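You operate a simulated robot arm through the tools that you are given. There is no shell and no other tool.

You are at the controls of a simulated robot arm. One attempt, no reset.

TASK
Take the link out of the joined chain and lay both pieces on the chain board.
Fine: press the big yellow button once, then the green dome button once; lay each piece lengthwise in a free spot.
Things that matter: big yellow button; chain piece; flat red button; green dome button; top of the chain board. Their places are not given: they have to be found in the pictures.

Only the result counts: the job must be done as asked and must still hold three seconds after the hand-in. Knocking over, shifting, dropping, spilling or breaking anything else fails it.

THE ROBOT
A 7-joint arm with a two-finger parallel gripper, fixed in place. Base frame: the origin is on the floor under the middle of its stand, x ahead of it, y to its left, z up. Units: mm, rad, N and s.
It reaches about 1479 mm from its shoulder. Its first joint turns from -2.897 to 2.897 rad. Payload 4.4 kg.
The tool frame sits at the grasp point between the pads (the TCP): z along the fingers, y along the line on which they close. The tips reach 23 mm beyond it. The gripper opens to 94 mm. The fingers are 38 mm wide and 10 mm thick; the gripper's body (54 by 96 mm) begins 39 mm behind the TCP.
Orientation is that of the tool frame in the base frame, as a unit quaternion [x, y, z, w]. With the fingers straight down and closing along the base's y, the tool's x points along the base's -x, its y along +y and its z along -z.

THE INTERFACE
- The arm moves only by the tool arm_command. Its argument "motion" is a list that holds one entry, the list of rows, each a list of 7 numbers: the gripper command, from -1 (fully open) to 1 (shut), values between in proportion, then the shift along the base's x, y, z in units of 50 mm (1.0 is 50 mm), then the turn, a rotation vector about the base's x, y, z in units of 8 degrees (1.0 is 8 degrees). In form: [[[fingers, dx, dy, dz, wx, wy, wz], ...]]. A call has 1 to 20 rows; each row shifts and turns the commanded pose from where the row before left it. A call with a number of a shift or a turn outside -1 to 1 is refused whole. Each row takes 0.2 s and may step no farther than 50 mm and 0.15 rad from the row before; otherwise, or with a gripper value out of range, the whole call is refused. Where a pose cannot be reached the arm comes as near as it can. A force on the tool above 40 N (or 10 N above the force at the start of the call, whichever is more), or a blocked arm, ends the call early, and 0.2 s more pass. Each finger travels about 72 mm/s and halts on what it meets, pressing with about 30 N; the grip force reading is that of the motor and also rises with nothing between the fingers. The clock runs only during rows and for 0.2 s after the last one: add rows that do not move to give the fingers time. It gives the time, the measured TCP pose, the force on the tool (base axes), the opening and the grip force at its end, in the units of the frame above (readings bear some noise), with the torque about the TCP (base axes, N m) and any sound that the robot's microphone picked up, and new pictures: "views" is both (left out), scene, wrist or none.
- Cameras (640 x 400 px; columns grow to the right, rows downward): "scene" is fixed at [219.6, -651.1, 1660.5]; the picture's right is [0.57, -0.82, 0.00], its down [-0.44, -0.30, -0.85] and it looks along [0.69, 0.49, -0.53] (base axes); focal length 366 px, centre (320, 200). "wrist" rides on the gripper at [86, 16, -74] in the tool frame; the picture's right is [-0.18, 0.98, 0.00], its down [-0.58, -0.11, -0.81] and it looks along [-0.79, -0.15, 0.59] (tool axes); focal length 243 px, centre (320, 200).
- pixel_to_xyz(camera, pixels): for up to 12 pixels [column, row] of the newest picture of that camera ("zoom" is the newest enlarged one), the place [x, y, z] in the base frame of the surface seen there, good to about 2 mm. It takes no simulated time.
- inspect(camera, box): a new picture of the part [left, top, right, bottom] of that camera's present view, enlarged. It takes no simulated time.
- finish_job(): hands the job in; it is judged then, once.

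Unless the task says otherwise, let go and move clear before handing in.

The tools are called after ">>>" as name(argument=value, ...) on one line, values as JSON. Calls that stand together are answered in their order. arm_command: Moves the arm, as the interface text tells. Its arguments: {"type":"object","properties":{"motion":{"type":"array","items":{"type":"array","items":{"type":"array","items":{"type":"number"}}}},"views":{"type":"string","enum":["both","scene","wrist","none"]}},"required":["motion"]} The other tools are called the same way: pixel_to_xyz (camera, pixels) gives the place of the surface under pixels of a picture; inspect (camera, box) takes an enlarged picture of a part of a camera's view; finish_job () hands the job in.

At the start:

```text
clock: 0.0
eef_pos: [759.3, 357.8, 1255.2]
ee_rot: [0.0, 1.0, 0.0, 0.0]
ft_force: [0.0, -0.1, 0.8]
ft_torque: [0.0, 0.0, 0.02]
gripper_width: 94.2
finger_force: 0.0
```

scene: 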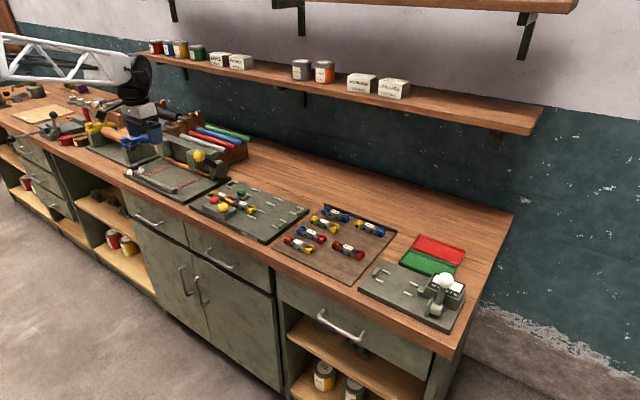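
wrist: 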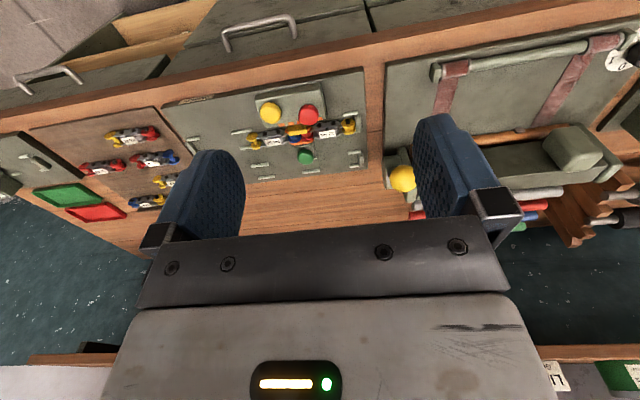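

The scene shows a bench with several stations; the middle board (scene ~250,210) has yellow, red and green buttons and a joined chain, and the board beside it (~335,240) may be the chain board. I'll enlarge both views to look closely.

>>> inspect(camera="scene", box=[180, 170, 320, 257])

>>> inspect(camera="scene", box=[260, 190, 420, 290])

>>> inspect(camera="wrist", box=[160, 60, 400, 210])

>>> inspect(camera="wrist", box=[0, 90, 220, 230])

```text
4.57 times, centred on (250, 214) of scene
```

zoom: 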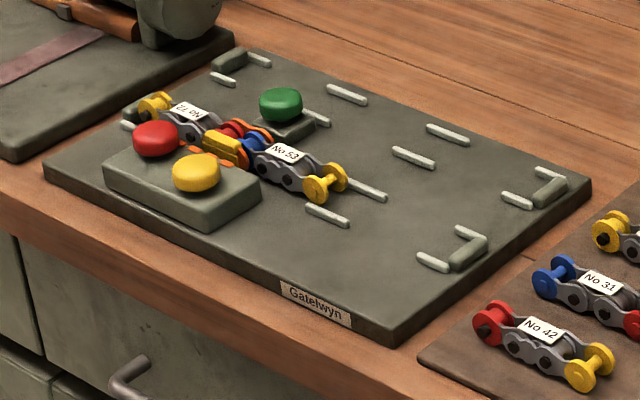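

```text
4.00 times, centred on (340, 240) of scene
```

zoom: 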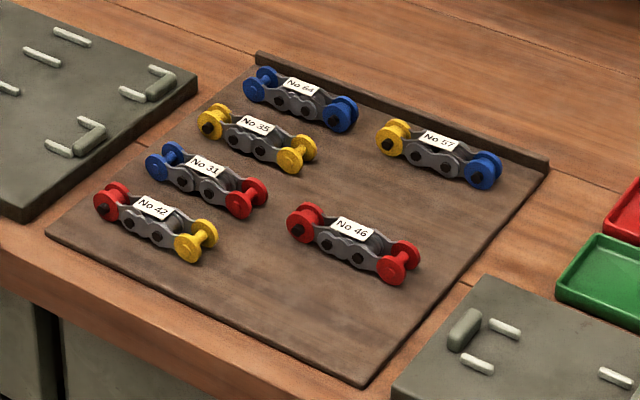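

```text
2.67 times, centred on (280, 135) of wrist
```

zoom: 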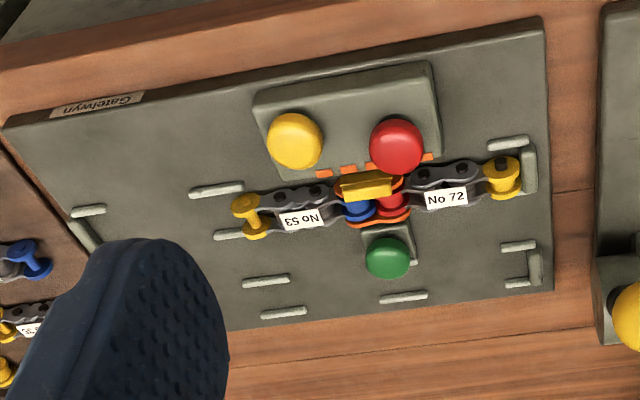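

```text
2.86 times, centred on (110, 160) of wrist
```

zoom: 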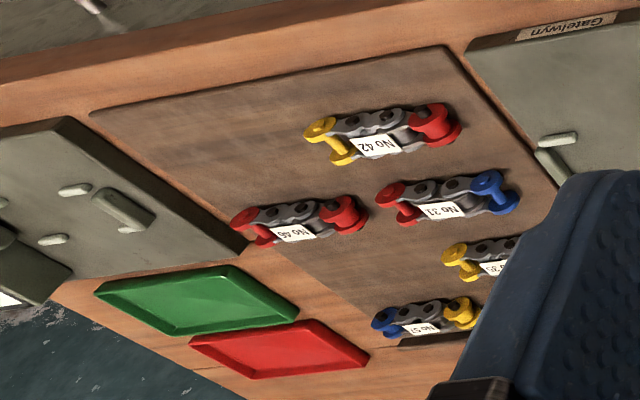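

I see the "Gatelwyn" station with yellow, red and green buttons and the joined chain (No 72 + No 53), and the brown chain board with six pieces. I'll measure the positions next.

>>> pixel_to_xyz(camera="scene", pixels=[[223, 207], [214, 200], [241, 192], [214, 193], [232, 201], [243, 204], [251, 211], [229, 203], [193, 208], [270, 241], [308, 211], [235, 182]])

>>> pixel_to_xyz(camera="wrist", pixels=[[270, 112], [308, 114], [305, 156], [252, 137], [272, 139], [288, 134], [299, 130], [326, 128], [348, 127], [348, 120], [170, 120], [365, 75]])

>>> inspect(camera="scene", box=[270, 195, 400, 285])

```text
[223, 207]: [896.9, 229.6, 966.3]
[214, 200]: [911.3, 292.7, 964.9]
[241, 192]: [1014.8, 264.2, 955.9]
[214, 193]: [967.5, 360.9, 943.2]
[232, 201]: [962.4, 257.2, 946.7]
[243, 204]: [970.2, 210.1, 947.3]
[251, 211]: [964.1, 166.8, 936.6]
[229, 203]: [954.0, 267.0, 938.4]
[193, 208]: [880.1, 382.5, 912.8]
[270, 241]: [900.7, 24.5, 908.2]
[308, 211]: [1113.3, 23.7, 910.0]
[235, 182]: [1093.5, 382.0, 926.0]
```

```text
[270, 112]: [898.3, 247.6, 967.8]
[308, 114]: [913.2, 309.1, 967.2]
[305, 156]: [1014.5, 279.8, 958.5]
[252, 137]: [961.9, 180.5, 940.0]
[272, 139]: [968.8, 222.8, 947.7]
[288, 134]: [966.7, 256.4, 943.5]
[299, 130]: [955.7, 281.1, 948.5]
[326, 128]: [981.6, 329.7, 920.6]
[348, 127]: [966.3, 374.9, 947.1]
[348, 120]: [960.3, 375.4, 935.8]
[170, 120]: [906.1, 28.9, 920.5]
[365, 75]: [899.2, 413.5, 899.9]
```

```text
4.44 times, centred on (335, 240) of scene
```

zoom: 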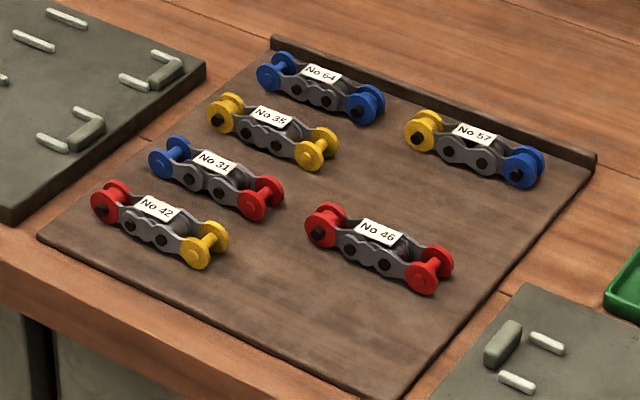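

The zoom shows four pieces in a left column and two in a right column, with free spots between No 46 and No 57 and below No 46. I'll measure the chain board's layout.

>>> pixel_to_xyz(camera="zoom", pixels=[[102, 200], [205, 250], [155, 208], [170, 155], [270, 195], [213, 162], [220, 115], [325, 150], [272, 118], [270, 75], [370, 105], [320, 75]])

>>> pixel_to_xyz(camera="zoom", pixels=[[425, 132], [527, 168], [475, 135], [328, 225], [430, 275], [377, 232], [40, 237], [395, 395], [592, 160], [272, 45], [440, 220], [300, 300]])

>>> pixel_to_xyz(camera="zoom", pixels=[[410, 200], [480, 220], [350, 180], [350, 330], [560, 170], [230, 255], [160, 280], [250, 60], [595, 170], [285, 50]])

```text
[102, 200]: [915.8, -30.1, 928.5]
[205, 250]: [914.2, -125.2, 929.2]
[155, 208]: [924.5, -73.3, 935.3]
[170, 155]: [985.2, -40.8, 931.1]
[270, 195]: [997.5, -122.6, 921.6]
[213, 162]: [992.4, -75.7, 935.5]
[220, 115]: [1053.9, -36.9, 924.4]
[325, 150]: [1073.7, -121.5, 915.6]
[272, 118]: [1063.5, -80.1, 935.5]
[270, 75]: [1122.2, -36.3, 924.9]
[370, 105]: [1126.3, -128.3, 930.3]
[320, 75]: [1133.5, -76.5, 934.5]
```

```text
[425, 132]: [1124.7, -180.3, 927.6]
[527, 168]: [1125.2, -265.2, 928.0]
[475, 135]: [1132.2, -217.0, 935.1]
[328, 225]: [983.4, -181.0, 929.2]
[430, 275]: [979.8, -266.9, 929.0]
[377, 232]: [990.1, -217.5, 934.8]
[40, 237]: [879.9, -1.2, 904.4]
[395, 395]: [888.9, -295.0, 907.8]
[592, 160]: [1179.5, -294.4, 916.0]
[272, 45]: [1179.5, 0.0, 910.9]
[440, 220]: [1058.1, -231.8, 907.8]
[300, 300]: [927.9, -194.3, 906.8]
```

```text
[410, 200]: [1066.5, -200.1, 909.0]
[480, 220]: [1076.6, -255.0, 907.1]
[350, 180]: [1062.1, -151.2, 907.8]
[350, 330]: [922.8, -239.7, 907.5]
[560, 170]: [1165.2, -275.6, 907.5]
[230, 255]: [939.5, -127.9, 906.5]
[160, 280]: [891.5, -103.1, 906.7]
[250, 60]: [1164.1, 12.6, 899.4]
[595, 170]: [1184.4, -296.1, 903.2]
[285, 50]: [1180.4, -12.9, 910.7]
```

The chain board spans x≈880–1180, y≈0 to −295 with its top at z≈907; the pieces lie along y on a grid, and (1057,−218) and (917,−218) look free. Now a tight look at the button station for exact button centres and chain shape.

>>> inspect(camera="scene", box=[200, 180, 264, 220])

>>> inspect(camera="wrist", box=[236, 80, 364, 160])

```text
10.00 times, centred on (232, 200) of scene
```

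zoom: 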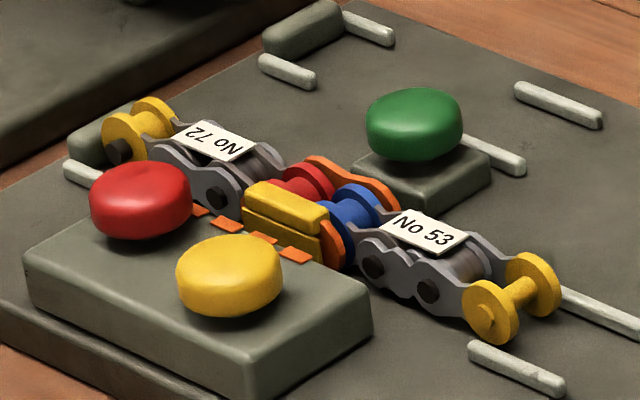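

```text
5.00 times, centred on (300, 120) of wrist
```

zoom: 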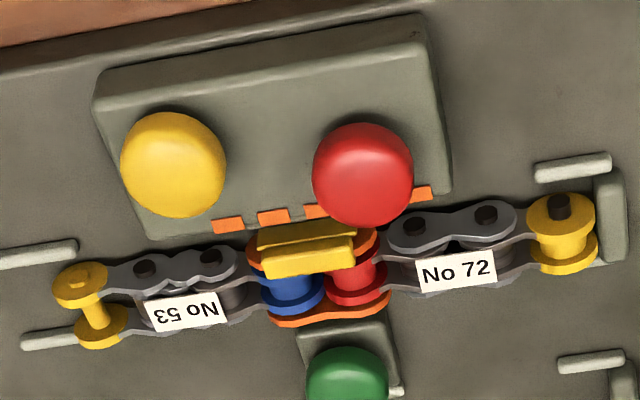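

The wrist zoom clearly shows the yellow button (173,165), red (362,172) and green (347,375), and the link with orange plates between the blue and red rollers. I'll get exact coordinates of button edges and chain features.

>>> pixel_to_xyz(camera="zoom", pixels=[[173, 155], [125, 165], [222, 165], [173, 118], [173, 205], [362, 165], [316, 165], [408, 165], [362, 130], [362, 215], [347, 370], [347, 395]])

>>> pixel_to_xyz(camera="zoom", pixels=[[80, 280], [98, 322], [80, 300], [145, 267], [210, 257], [188, 310], [405, 225], [485, 215], [458, 270], [560, 208], [565, 250], [300, 262]])

>>> pixel_to_xyz(camera="zoom", pixels=[[290, 290], [355, 285], [100, 100], [420, 60], [445, 180], [150, 225], [305, 238], [305, 262], [610, 220], [575, 165], [40, 255], [60, 342]])

>>> inspect(camera="scene", box=[200, 180, 264, 220])

```text
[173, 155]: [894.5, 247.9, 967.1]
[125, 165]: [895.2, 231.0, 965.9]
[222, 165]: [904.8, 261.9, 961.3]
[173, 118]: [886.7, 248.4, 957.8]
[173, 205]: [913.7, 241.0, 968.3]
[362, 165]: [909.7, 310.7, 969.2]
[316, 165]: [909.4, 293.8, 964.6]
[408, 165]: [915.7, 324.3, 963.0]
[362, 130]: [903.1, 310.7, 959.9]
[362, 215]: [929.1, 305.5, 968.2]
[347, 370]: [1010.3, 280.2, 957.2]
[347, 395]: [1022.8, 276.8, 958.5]
```

```text
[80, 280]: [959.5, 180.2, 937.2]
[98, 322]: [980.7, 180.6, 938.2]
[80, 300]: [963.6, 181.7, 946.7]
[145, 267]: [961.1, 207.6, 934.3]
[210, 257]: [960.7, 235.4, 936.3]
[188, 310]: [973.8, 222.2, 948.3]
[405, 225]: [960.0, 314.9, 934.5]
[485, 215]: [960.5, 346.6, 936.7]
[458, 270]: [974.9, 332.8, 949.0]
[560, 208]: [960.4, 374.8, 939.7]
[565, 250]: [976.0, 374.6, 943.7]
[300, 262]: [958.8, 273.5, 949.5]
```

```text
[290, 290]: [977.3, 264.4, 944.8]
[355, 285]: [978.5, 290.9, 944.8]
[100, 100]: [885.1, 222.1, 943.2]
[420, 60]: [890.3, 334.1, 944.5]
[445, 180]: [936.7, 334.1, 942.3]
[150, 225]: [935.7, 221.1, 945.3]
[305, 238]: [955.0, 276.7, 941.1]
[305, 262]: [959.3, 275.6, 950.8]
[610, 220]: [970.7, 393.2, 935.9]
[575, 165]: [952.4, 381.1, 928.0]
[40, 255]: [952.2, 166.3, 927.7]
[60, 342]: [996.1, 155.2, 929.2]
```

```text
10.00 times, centred on (232, 200) of scene
```

zoom: 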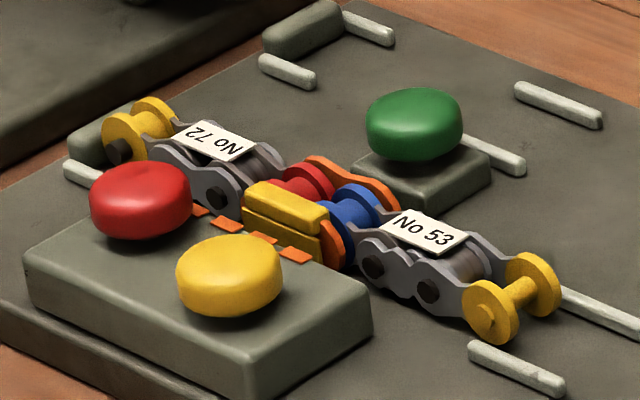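

The same scene zoom is now the newest; I'll cross-check button edges and heights from this second viewpoint.

>>> pixel_to_xyz(camera="zoom", pixels=[[228, 245], [228, 260], [182, 265], [275, 265], [228, 310], [140, 170], [95, 200], [185, 200], [415, 95], [413, 110], [370, 120], [458, 120]])

>>> pixel_to_xyz(camera="zoom", pixels=[[228, 238], [140, 165], [415, 90], [400, 170], [240, 370], [30, 270], [365, 310], [300, 370], [600, 250], [425, 320], [385, 150], [480, 175]])

```text
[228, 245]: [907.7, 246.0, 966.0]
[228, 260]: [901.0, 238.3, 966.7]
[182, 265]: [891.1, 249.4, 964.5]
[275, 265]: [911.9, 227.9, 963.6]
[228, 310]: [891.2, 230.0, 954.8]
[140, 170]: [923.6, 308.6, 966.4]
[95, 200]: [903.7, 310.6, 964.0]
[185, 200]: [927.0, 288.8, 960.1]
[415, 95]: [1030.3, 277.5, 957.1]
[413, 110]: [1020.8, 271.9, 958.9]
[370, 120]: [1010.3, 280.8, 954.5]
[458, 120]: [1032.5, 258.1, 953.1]
```

```text
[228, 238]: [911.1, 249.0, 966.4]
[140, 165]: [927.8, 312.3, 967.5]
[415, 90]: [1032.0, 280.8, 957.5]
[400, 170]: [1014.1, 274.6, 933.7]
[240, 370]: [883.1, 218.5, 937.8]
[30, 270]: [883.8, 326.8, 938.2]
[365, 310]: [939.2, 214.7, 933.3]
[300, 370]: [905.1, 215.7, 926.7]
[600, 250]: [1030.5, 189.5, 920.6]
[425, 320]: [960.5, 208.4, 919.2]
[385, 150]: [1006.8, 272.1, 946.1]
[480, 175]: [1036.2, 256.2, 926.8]
```

Both views agree: yellow button centre ≈(900,245) top z≈967, red ≈(916,307), green ≈(1021,271) top ≈959. I'll close the fingers and move to a hover above the yellow button.

>>> arm_command(motion=[[[1, 0.402, -0.322, -0.672, 0, 0, 0], [1, 0.402, -0.322, -0.672, 0, 0, 0], [1, 0.402, -0.322, -0.672, 0, 0, 0], [1, 0.402, -0.322, -0.672, 0, 0, 0], [1, 0.402, -0.322, -0.672, 0, 0, 0], [1, 0.402, -0.322, -0.672, 0, 0, 0], [1, 0.402, -0.322, -0.672, 0, 0, 0], [1, 0, 0, 0, 0, 0, 0], [1, 0, 0, 0, 0, 0, 0]]])

```text
clock: 2.0
eef_pos: [899.7, 245.5, 1019.5]
ee_rot: [0.0, 1.0, 0.0, 0.001]
ft_force: [-0.3, -0.3, 0.0]
ft_torque: [0.0, 0.01, -0.03]
gripper_width: 0.2
finger_force: 30.0
```

scene: 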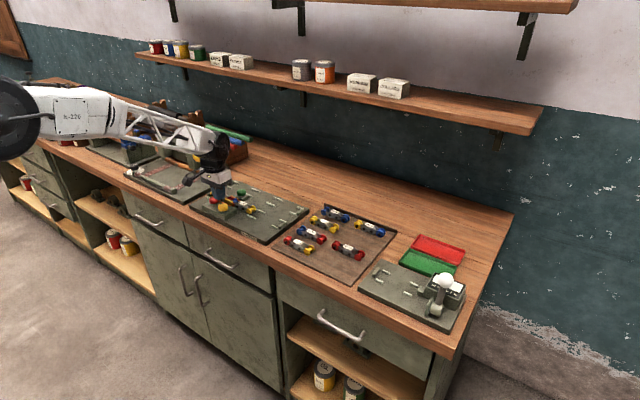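
wrist: 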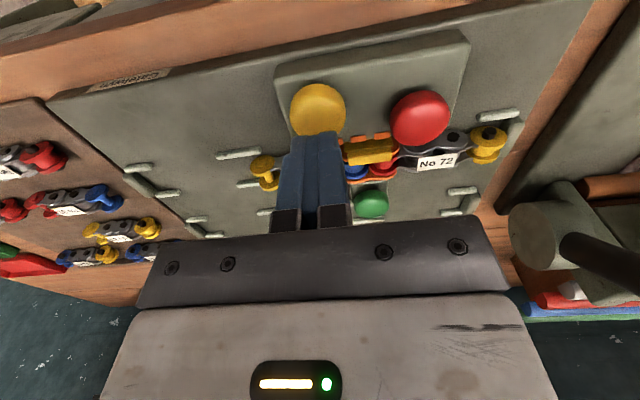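

The fingers are closed and hovering over the yellow button (wrist 318,108). I'll check the button position more closely from this near view before pressing.

>>> inspect(camera="wrist", box=[240, 60, 400, 160])

>>> inspect(camera="scene", box=[184, 170, 264, 220])

>>> pixel_to_xyz(camera="wrist", pixels=[[318, 85], [318, 100], [318, 110], [293, 108], [344, 108], [318, 130], [421, 115], [391, 115], [449, 115], [370, 203], [420, 92], [420, 140]])

```text
4.00 times, centred on (320, 110) of wrist
```

zoom: 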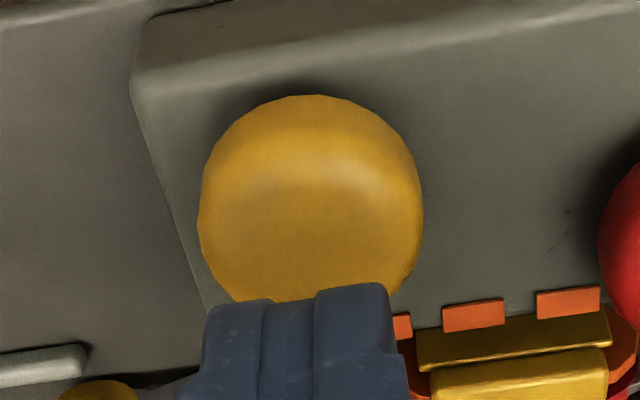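

```text
8.00 times, centred on (224, 195) of scene
```

zoom: 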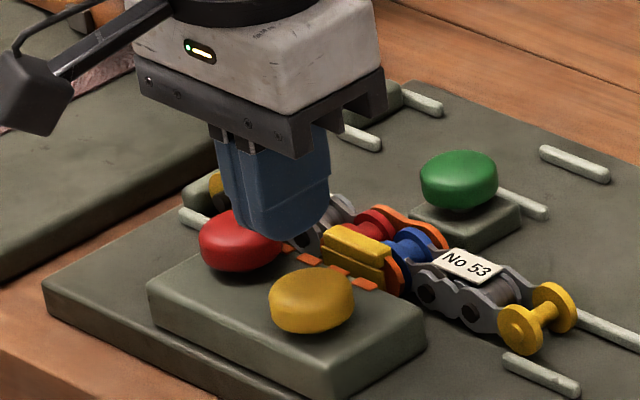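

```text
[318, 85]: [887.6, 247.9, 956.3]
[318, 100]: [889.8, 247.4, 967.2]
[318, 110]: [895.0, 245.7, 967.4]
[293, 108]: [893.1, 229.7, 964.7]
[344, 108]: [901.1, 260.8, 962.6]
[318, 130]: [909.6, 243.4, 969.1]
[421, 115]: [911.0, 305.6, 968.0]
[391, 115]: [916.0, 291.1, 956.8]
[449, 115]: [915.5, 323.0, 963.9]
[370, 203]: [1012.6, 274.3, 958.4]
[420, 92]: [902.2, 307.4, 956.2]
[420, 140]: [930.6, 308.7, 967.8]
```

The yellow button's centre is confirmed at ≈(901,245), top z≈968. I'll come down to just above it, then creep downward.

>>> arm_command(motion=[[[1, 0.02, 0, -0.25, 0, 0, 0], [1, 0, 0, -0.2, 0, 0, 0], [1, 0, 0, -0.06, 0, 0, 0], [1, 0, 0, -0.06, 0, 0, 0], [1, 0, 0, -0.06, 0, 0, 0]]])

```text
clock: 3.2
eef_pos: [900.3, 245.0, 989.6]
ee_rot: [0.0, 1.0, 0.0, 0.001]
ft_force: [1.2, 0.5, 1.6]
ft_torque: [-0.03, -0.01, 0.0]
gripper_width: 0.0
finger_force: 30.2
```

scene: 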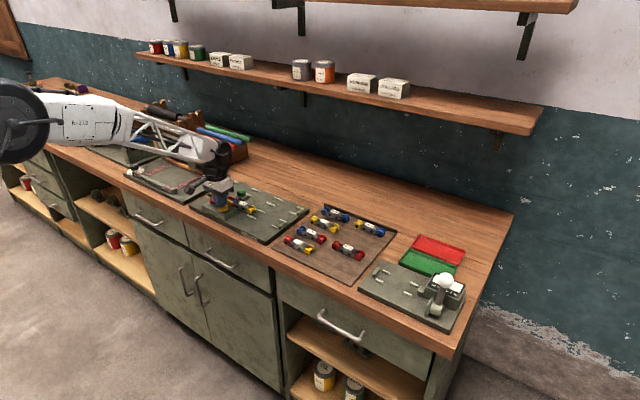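
wrist: 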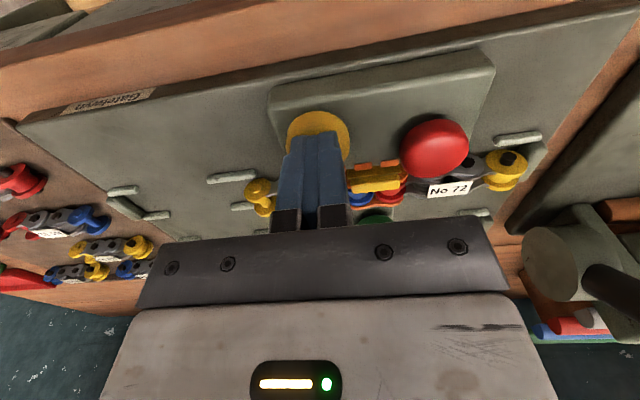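

The tips are at the button top (TCP z 989.6, tip ≈966.6) with just a little force, about 1.6 N. I'll keep creeping down in 1–2 mm steps.

>>> arm_command(motion=[[[1, 0, 0, -0.04, 0, 0, 0], [1, 0, 0, -0.04, 0, 0, 0]]], views="none")

```text
clock: 3.8
eef_pos: [899.2, 244.5, 984.4]
ee_rot: [0.0, 1.0, -0.001, 0.0]
ft_force: [-1.5, 0.9, 4.0]
ft_torque: [0.04, 0.02, -0.01]
gripper_width: 0.1
finger_force: 29.9
```

The force grew to 4 N at z 984.4, a spring‑loaded travel with no click heard yet. Continuing down in small steps.

>>> arm_command(motion=[[[1, 0, 0, -0.04, 0, 0, 0]]], views="none")

```text
clock: 4.2
eef_pos: [901.9, 245.2, 981.5]
ee_rot: [0.0, 1.0, 0.0, 0.0]
ft_force: [-1.7, -2.4, 5.9]
ft_torque: [-0.04, 0.05, -0.03]
gripper_width: 0.0
finger_force: 29.7
```

Force is 5.9 N at z 981.5, still travelling without a sound. Continuing.

>>> arm_command(motion=[[[1, 0, 0, -0.04, 0, 0, 0]]], views="none")

```text
clock: 4.6
eef_pos: [901.3, 244.3, 979.5]
ee_rot: [0.001, 1.0, 0.0, -0.001]
ft_force: [-1.7, 2.5, 6.8]
ft_torque: [0.03, 0.02, -0.01]
gripper_width: 0.0
finger_force: 30.1
```

Still soft (6.8 N at z 979.5). Continuing down by 2 mm with the pictures on to see how much the button has sunk.

>>> arm_command(motion=[[[1, 0, 0, -0.04, 0, 0, 0]]], views="both")

>>> inspect(camera="scene", box=[184, 170, 264, 220])

```text
clock: 5.0
eef_pos: [900.8, 246.0, 977.6]
ee_rot: [0.0, 1.0, 0.0, 0.0]
ft_force: [0.8, 1.8, 8.0]
ft_torque: [0.08, 0.0, 0.01]
gripper_width: 0.2
finger_force: 30.2
heard: click
```

scene: 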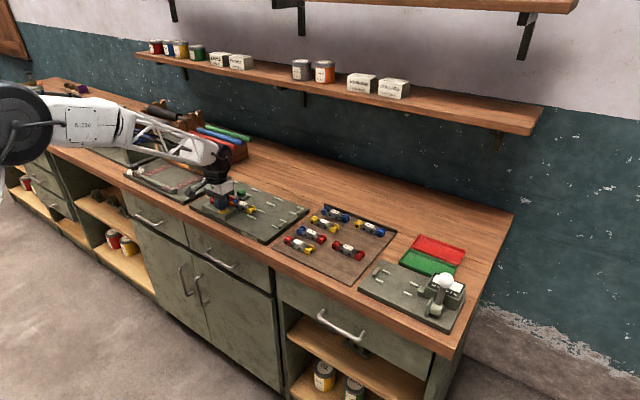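
wrist: 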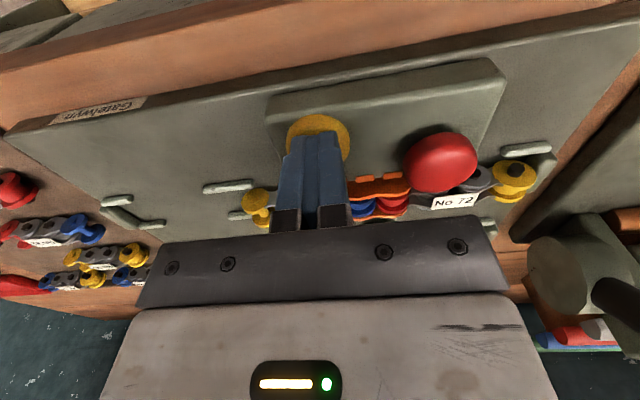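

```text
8.00 times, centred on (224, 195) of scene
```

zoom: 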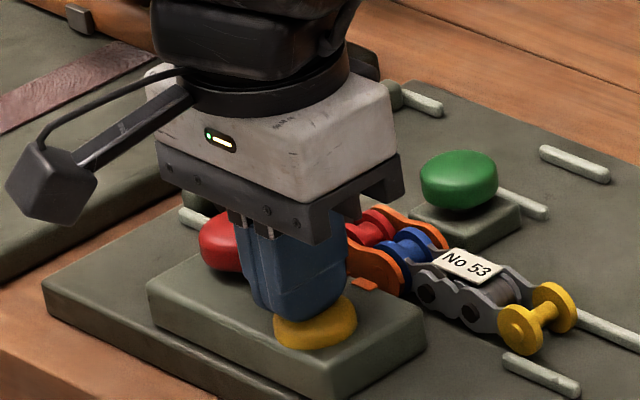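

A click was heard and the yellow clip over the link disappeared (wrist ~378,180 now shows only orange). I'll lift straight up to release the button.

>>> arm_command(motion=[[[1, 0, 0, 0.3, 0, 0, 0], [1, 0, 0, 0.6, 0, 0, 0], [1, 0, 0, 0.6, 0, 0, 0], [1, 0, 0, 0, 0, 0, 0]]])

>>> inspect(camera="scene", box=[184, 170, 264, 220])

>>> inspect(camera="wrist", box=[200, 60, 520, 260])

```text
clock: 6.0
eef_pos: [901.6, 244.0, 1053.5]
ee_rot: [0.0, 1.0, 0.0, 0.001]
ft_force: [0.0, 0.2, -0.4]
ft_torque: [0.02, 0.02, 0.01]
gripper_width: 0.0
finger_force: 29.8
```

scene: 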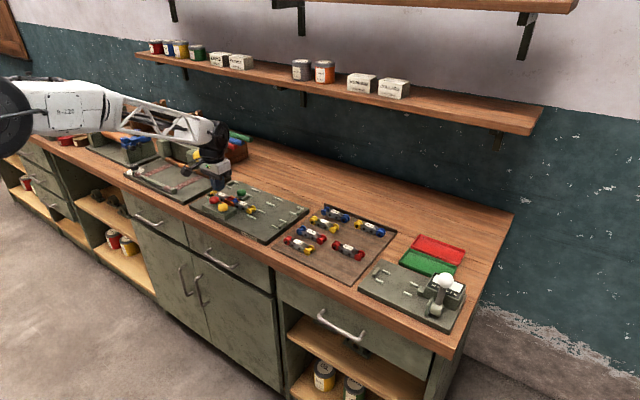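
wrist: 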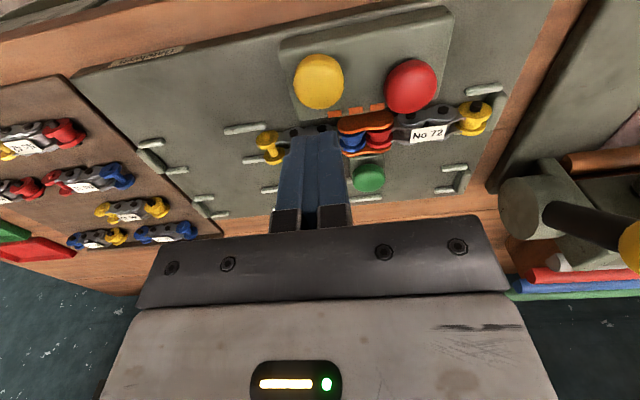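

```text
8.00 times, centred on (224, 195) of scene
```

zoom: 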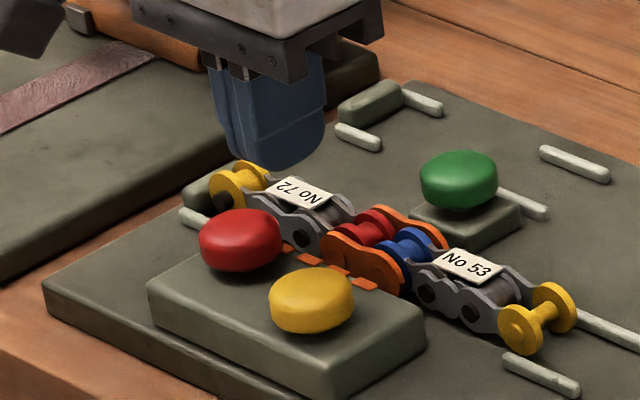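

```text
2.00 times, centred on (360, 160) of wrist
```

zoom: 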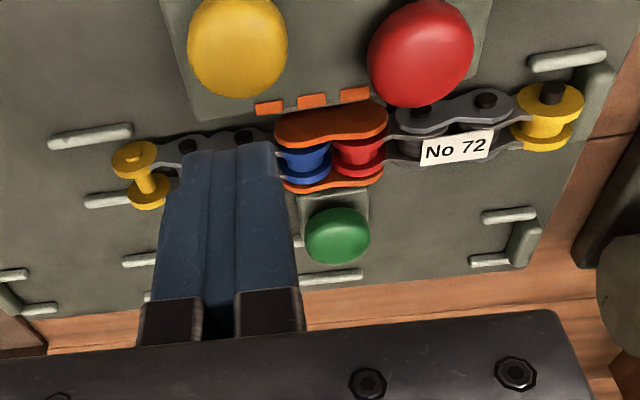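

The yellow clip is off, the yellow button is back up and the orange link is still in place. I'll measure the green dome (zoom 337,237) from this view.

>>> pixel_to_xyz(camera="zoom", pixels=[[337, 220], [337, 235], [337, 250], [308, 235], [366, 235], [337, 210], [337, 260], [310, 285], [350, 275]])

>>> arm_command(motion=[[[1, 0.8, 0.17, 0, 0, 0, 0], [1, 0.8, 0.17, 0, 0, 0, 0], [1, 0.8, 0.17, 0, 0, 0, 0], [1, 0, 0, 0, 0, 0, 0]]])

```text
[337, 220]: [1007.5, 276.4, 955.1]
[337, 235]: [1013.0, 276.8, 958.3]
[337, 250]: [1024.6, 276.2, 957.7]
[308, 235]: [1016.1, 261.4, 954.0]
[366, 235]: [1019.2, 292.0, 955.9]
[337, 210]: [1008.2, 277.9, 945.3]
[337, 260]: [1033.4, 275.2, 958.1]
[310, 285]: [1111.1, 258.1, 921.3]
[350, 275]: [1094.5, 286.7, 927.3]
```

```text
clock: 7.0
eef_pos: [1021.1, 268.1, 1051.1]
ee_rot: [0.001, 1.0, -0.001, 0.0]
ft_force: [0.1, 0.0, 0.3]
ft_torque: [-0.01, 0.04, -0.01]
gripper_width: 0.0
finger_force: 30.0
```

scene: 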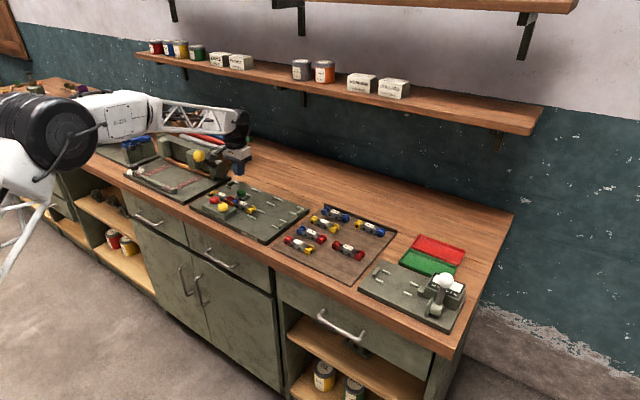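
wrist: 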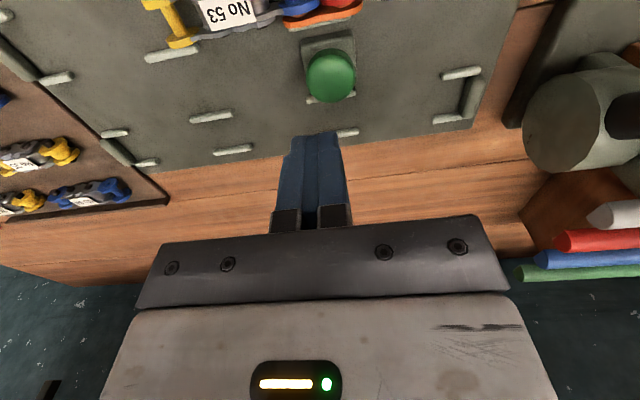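

I'm above the green dome (wrist 331,76). Checking its centre from this view before pressing.

>>> pixel_to_xyz(camera="wrist", pixels=[[331, 55], [331, 65], [331, 76], [331, 85], [331, 97], [309, 76], [353, 76]])

>>> inspect(camera="wrist", box=[250, 0, 410, 100])

>>> inspect(camera="scene", box=[204, 160, 284, 210])

```text
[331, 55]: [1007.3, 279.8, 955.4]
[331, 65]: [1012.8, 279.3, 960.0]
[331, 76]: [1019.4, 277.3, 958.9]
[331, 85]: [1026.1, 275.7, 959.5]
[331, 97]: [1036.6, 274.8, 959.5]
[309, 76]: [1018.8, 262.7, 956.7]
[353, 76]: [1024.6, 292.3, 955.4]
```

```text
4.00 times, centred on (330, 50) of wrist
```

zoom: 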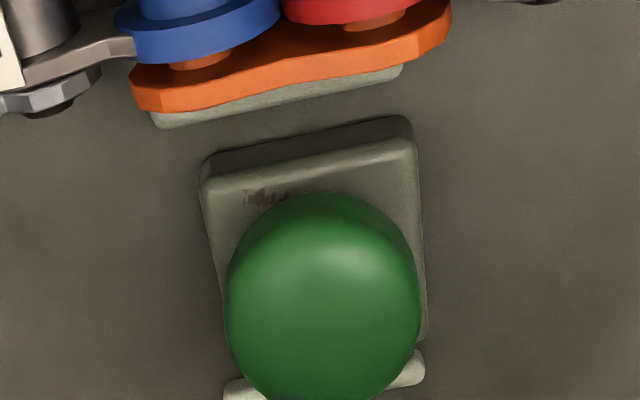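

```text
8.00 times, centred on (244, 185) of scene
```

zoom: 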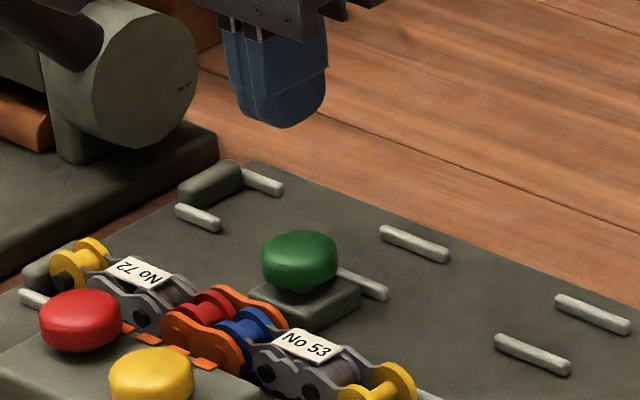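

The green dome centre is ≈(1022,277), top z≈960. I'll shift 9 mm in y, drop to just above it, and then creep.

>>> arm_command(motion=[[[1, 0.02, 0.18, 0, 0, 0, 0], [1, 0, 0, -0.6, 0, 0, 0], [1, 0, 0, -0.6, 0, 0, 0], [1, 0, 0, -0.1, 0, 0, 0], [1, 0, 0, 0, 0, 0, 0]]])

```text
clock: 8.2
eef_pos: [1020.9, 278.1, 987.8]
ee_rot: [0.0, 1.0, 0.0, -0.001]
ft_force: [0.1, 0.0, 0.7]
ft_torque: [0.02, 0.02, 0.0]
gripper_width: 0.1
finger_force: 29.7
```

scene: 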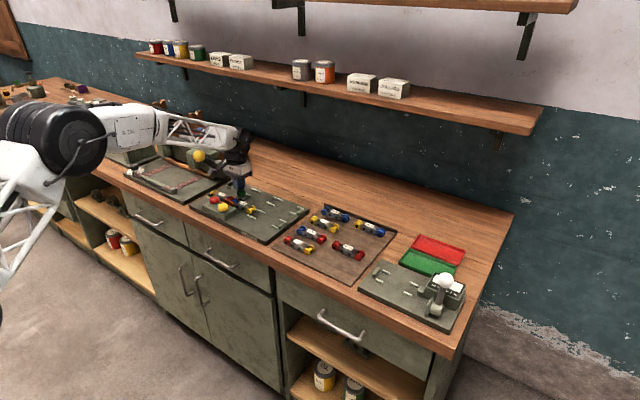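
wrist: 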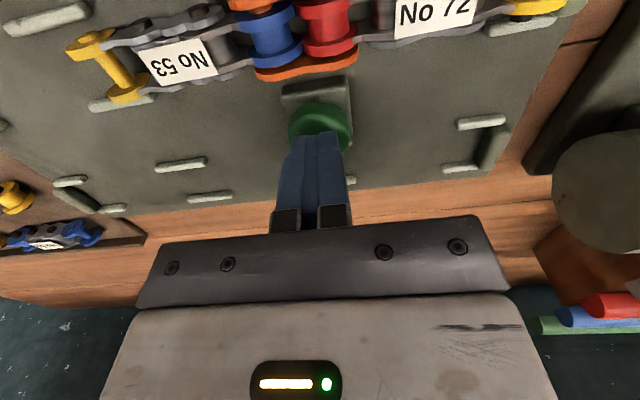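

The tips are about 5 mm above the green dome, centred. I'll press down in small steps.

>>> arm_command(motion=[[[1, 0, 0, -0.08, 0, 0, 0], [1, 0, 0, -0.06, 0, 0, 0], [1, 0, 0, -0.06, 0, 0, 0]]], views="none")

```text
clock: 9.0
eef_pos: [1022.2, 279.5, 977.0]
ee_rot: [-0.001, 1.0, 0.0, 0.0]
ft_force: [0.4, -2.2, 2.6]
ft_torque: [-0.07, -0.01, -0.02]
gripper_width: 0.0
finger_force: 30.0
```

Contact made: 2.6 N at z 977, no click yet. Continuing in 2 mm steps.

>>> arm_command(motion=[[[1, 0, 0, -0.04, 0, 0, 0]]], views="none")

```text
clock: 9.4
eef_pos: [1021.3, 279.3, 976.1]
ee_rot: [0.0, 1.0, 0.0, 0.0]
ft_force: [-2.6, 0.1, 3.8]
ft_torque: [-0.04, 0.11, 0.02]
gripper_width: 0.2
finger_force: 29.6
```

Force 3.8 N at z 976.1, still no click. Another 2 mm.

>>> arm_command(motion=[[[1, 0, 0, -0.04, 0, 0, 0]]], views="none")

```text
clock: 9.8
eef_pos: [1022.0, 279.9, 973.5]
ee_rot: [0.0, 1.0, 0.0, 0.0]
ft_force: [-1.7, -1.8, 4.5]
ft_torque: [-0.07, 0.05, 0.03]
gripper_width: 0.0
finger_force: 29.5
```

Force 4.5 N at z 973.5, still no click. Another 2 mm.

>>> arm_command(motion=[[[1, 0, 0, -0.04, 0, 0, 0]]], views="none")

```text
clock: 10.2
eef_pos: [1022.7, 279.3, 971.7]
ee_rot: [-0.001, 1.0, 0.0, 0.0]
ft_force: [2.4, -0.5, 5.4]
ft_torque: [-0.02, -0.04, -0.04]
gripper_width: 0.2
finger_force: 29.9
```

Force 5.4 N at z 971.7, no click yet. Another 2 mm with pictures.

>>> arm_command(motion=[[[1, 0, 0, -0.04, 0, 0, 0]]], views="both")

```text
clock: 10.6
eef_pos: [1022.2, 278.9, 970.3]
ee_rot: [0.0, 1.0, 0.0, 0.0]
ft_force: [4.0, 0.5, 6.8]
ft_torque: [-0.01, -0.05, 0.01]
gripper_width: 0.2
finger_force: 30.0
```

scene: 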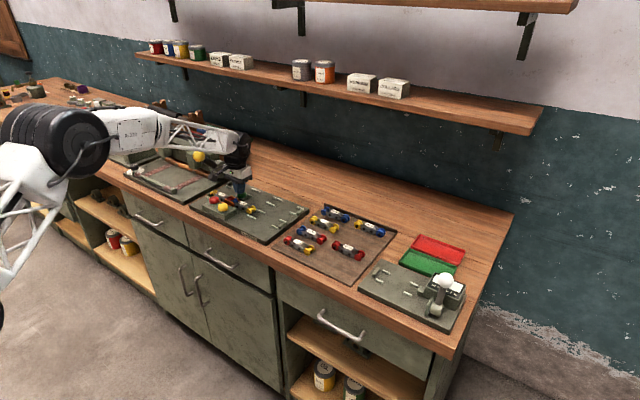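
wrist: 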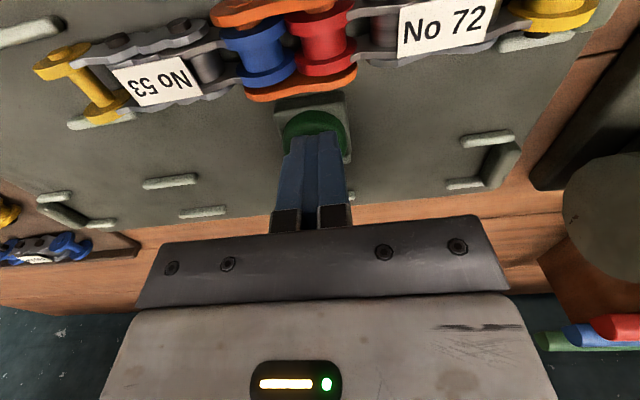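

The link is still in and the dome is sinking (6.8 N at z 970.3). The yellow one clicked at 8 N, so one or two more millimetres.

>>> arm_command(motion=[[[1, 0, 0, -0.04, 0, 0, 0]]], views="wrist")

```text
clock: 11.0
eef_pos: [1022.2, 279.0, 968.3]
ee_rot: [0.0, 1.0, 0.0, 0.0]
ft_force: [3.4, -1.9, 7.2]
ft_torque: [-0.06, -0.1, -0.01]
gripper_width: 0.2
finger_force: 30.1
heard: click
```

wrist: 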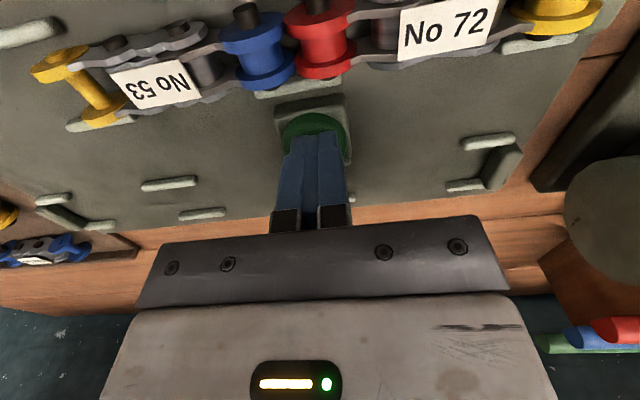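

A second click was heard and the orange link is gone (only the blue and red rollers face each other at wrist 285,45). I'll lift straight up off the green button.

>>> arm_command(motion=[[[1, 0, 0, 0.3, 0, 0, 0], [1, 0, 0, 0.8, 0, 0, 0], [1, 0, 0, 0.8, 0, 0, 0], [1, -0.5, 0, 0.6, 0, 0, 0], [1, -0.9, 0, 0.3, 0, 0, 0], [1, -0.9, 0, 0.3, 0, 0, 0], [1, -0.9, 0, 0.3, 0, 0, 0], [1, 0, 0, 0, 0, 0, 0]]])

>>> inspect(camera="scene", box=[194, 175, 274, 225])

>>> inspect(camera="wrist", box=[220, 60, 460, 210])

```text
clock: 12.8
eef_pos: [860.5, 280.9, 1138.2]
ee_rot: [0.0, 1.0, 0.0, 0.0]
ft_force: [0.0, 1.0, 0.0]
ft_torque: [0.02, -0.02, 0.01]
gripper_width: 0.2
finger_force: 30.4
```

scene: 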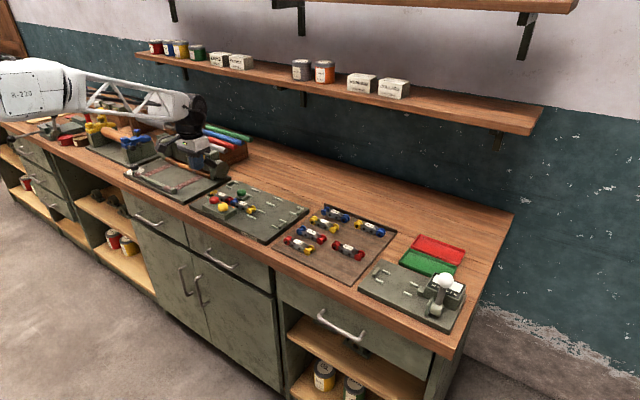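
wrist: 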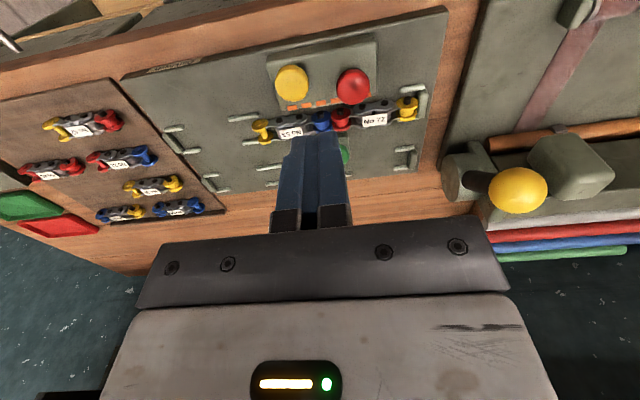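

```text
8.00 times, centred on (234, 200) of scene
```

zoom: 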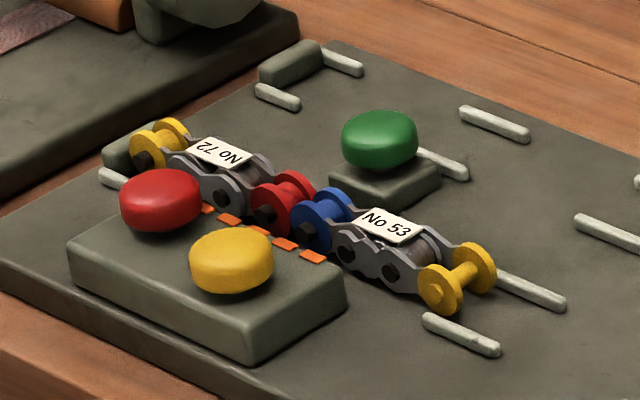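

```text
2.67 times, centred on (340, 135) of wrist
```

zoom: 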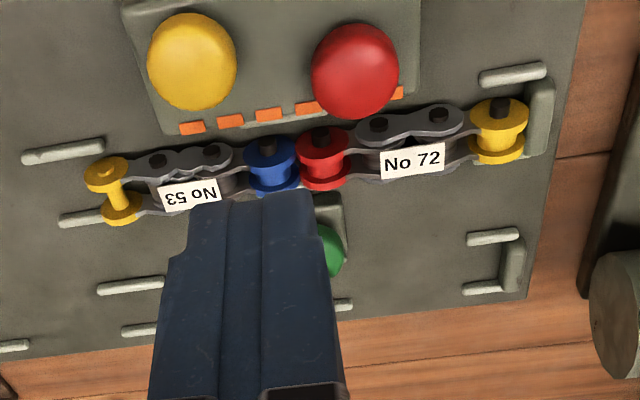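

Both pieces are now separate: No 53 (blue/yellow ends) and No 72 (red/yellow ends). I'll measure their plates, rollers and the gap to the button box.

>>> pixel_to_xyz(camera="zoom", pixels=[[107, 170], [122, 207], [158, 160], [212, 150], [190, 193], [268, 150], [275, 178], [322, 142], [325, 170], [378, 126], [443, 116], [412, 160]])

>>> pixel_to_xyz(camera="zoom", pixels=[[498, 115], [500, 150], [190, 128], [270, 115], [398, 92], [60, 152], [80, 215], [510, 75], [540, 120], [250, 135], [250, 190], [400, 180]])

>>> inspect(camera="scene", box=[206, 185, 262, 220])

```text
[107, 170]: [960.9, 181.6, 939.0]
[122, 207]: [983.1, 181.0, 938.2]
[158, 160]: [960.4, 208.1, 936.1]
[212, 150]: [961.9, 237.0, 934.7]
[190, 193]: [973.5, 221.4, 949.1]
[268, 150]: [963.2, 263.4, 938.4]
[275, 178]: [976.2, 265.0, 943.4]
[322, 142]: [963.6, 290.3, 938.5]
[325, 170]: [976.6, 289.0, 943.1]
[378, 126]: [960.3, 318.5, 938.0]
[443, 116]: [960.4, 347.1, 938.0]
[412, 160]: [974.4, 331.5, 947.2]
```

```text
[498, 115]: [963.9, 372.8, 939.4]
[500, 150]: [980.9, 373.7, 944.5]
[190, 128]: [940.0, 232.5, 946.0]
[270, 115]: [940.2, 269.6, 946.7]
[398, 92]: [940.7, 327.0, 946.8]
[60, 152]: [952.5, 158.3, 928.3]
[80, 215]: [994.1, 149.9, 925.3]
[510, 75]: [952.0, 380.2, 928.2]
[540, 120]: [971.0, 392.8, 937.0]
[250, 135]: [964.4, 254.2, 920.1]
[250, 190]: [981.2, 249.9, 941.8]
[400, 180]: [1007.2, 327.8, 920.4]
```

```text
11.43 times, centred on (234, 202) of scene
```

zoom: 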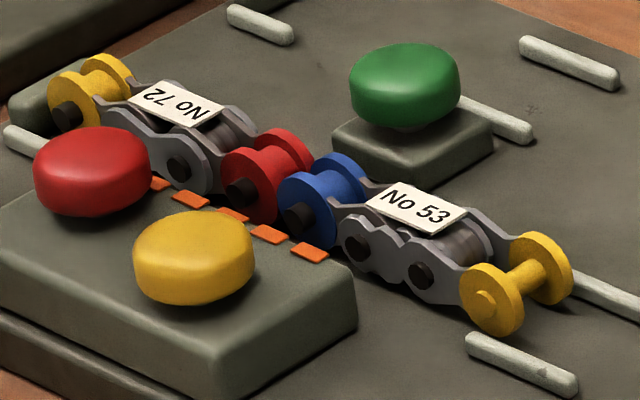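

The near plates sit at x≈957–960 and the button box's back edge is at x≈942, so the finger gap there is narrow. I'll rotate the gripper 90° so it closes along x, half open it, and move above No 53 to look along the chain.

>>> arm_command(motion=[[[1, 0.186, -0.135, -0.06, 0, 0, 0.9375], [1, 0.186, -0.135, -0.06, 0, 0, 0.9375], [0.5, 0.186, -0.135, -0.06, 0, 0, 0.9375], [0, 0.186, -0.135, -0.06, 0, 0, 0.9375], [-0.3, 0.186, -0.135, -0.06, 0, 0, 0.9375], [-0.3, 0.186, -0.135, -0.06, 0, 0, 0.9375], [-0.3, 0.186, -0.135, -0.06, 0, 0, 0.9375], [-0.3, 0.186, -0.135, -0.06, 0, 0, 0.9375], [-0.3, 0.186, -0.135, -0.06, 0, 0, 0.9375], [-0.3, 0.186, -0.135, -0.06, 0, 0, 0.9375], [-0.3, 0.186, -0.135, -0.06, 0, 0, 0.9375], [-0.3, 0.186, -0.135, -0.06, 0, 0, 0.9375], [-0.3, 0, 0, 0, 0, 0, 0]]])

```text
clock: 15.6
eef_pos: [973.2, 197.7, 1102.3]
ee_rot: [0.708, -0.706, 0.0, 0.001]
ft_force: [-0.3, -0.5, 0.5]
ft_torque: [-0.02, 0.0, -0.01]
gripper_width: 61.2
finger_force: 0.0
```

scene: 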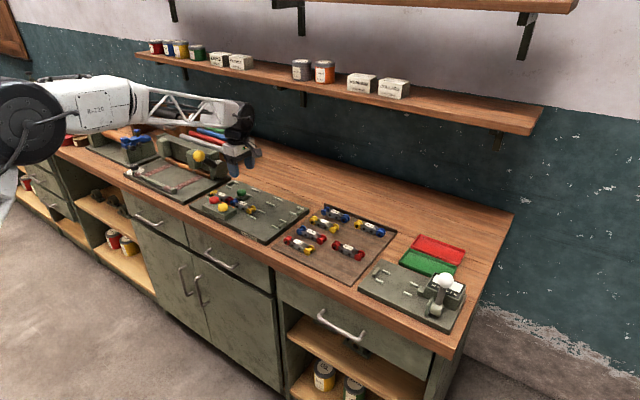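
wrist: 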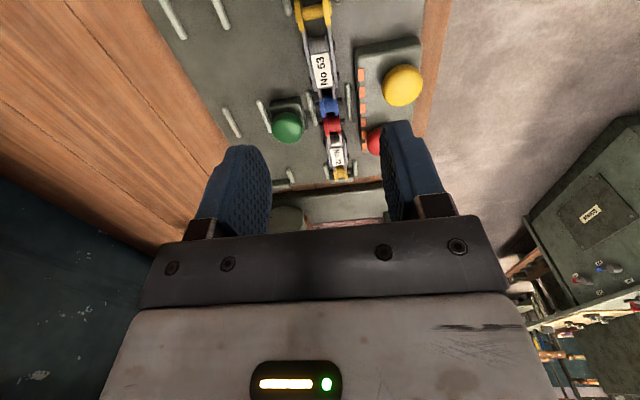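

The gripper is rotated (tool y along −x) and open to 61 mm; the chain is visible at wrist (320,70) with the box at right. Zooming to measure the gaps.

>>> inspect(camera="wrist", box=[240, 0, 432, 120])

```text
3.33 times, centred on (336, 60) of wrist
```

zoom: 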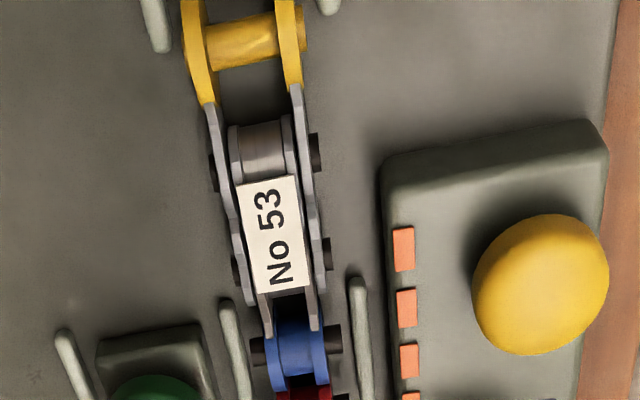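

Very clear view: the plates, protruding black pins, guide rails beside the blue roller and the box edge (zoom x≈385). Measuring these.

>>> pixel_to_xyz(camera="zoom", pixels=[[312, 150], [318, 155], [300, 140], [212, 130], [212, 175], [305, 240], [328, 255], [235, 268], [388, 200], [384, 180], [357, 290], [357, 350]])

>>> pixel_to_xyz(camera="zoom", pixels=[[200, 60], [290, 60], [305, 30], [228, 310], [245, 380], [340, 338], [258, 350], [270, 240], [295, 330], [350, 200], [190, 240], [360, 390]])

```text
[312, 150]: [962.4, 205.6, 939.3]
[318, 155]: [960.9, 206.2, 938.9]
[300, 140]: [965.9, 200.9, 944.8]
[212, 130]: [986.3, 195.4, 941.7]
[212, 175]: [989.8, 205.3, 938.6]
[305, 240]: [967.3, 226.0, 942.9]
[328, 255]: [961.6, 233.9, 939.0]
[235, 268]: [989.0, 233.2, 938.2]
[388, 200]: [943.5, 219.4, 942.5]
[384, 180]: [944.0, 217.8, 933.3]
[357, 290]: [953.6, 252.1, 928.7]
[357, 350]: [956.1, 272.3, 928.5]
```

```text
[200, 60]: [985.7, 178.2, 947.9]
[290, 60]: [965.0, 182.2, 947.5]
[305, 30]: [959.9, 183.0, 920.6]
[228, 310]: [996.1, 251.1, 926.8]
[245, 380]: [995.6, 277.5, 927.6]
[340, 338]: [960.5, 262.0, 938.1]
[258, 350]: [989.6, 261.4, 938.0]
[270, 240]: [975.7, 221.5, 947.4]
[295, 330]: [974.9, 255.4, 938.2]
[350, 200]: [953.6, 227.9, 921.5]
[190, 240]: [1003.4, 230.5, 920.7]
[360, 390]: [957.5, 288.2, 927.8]
```

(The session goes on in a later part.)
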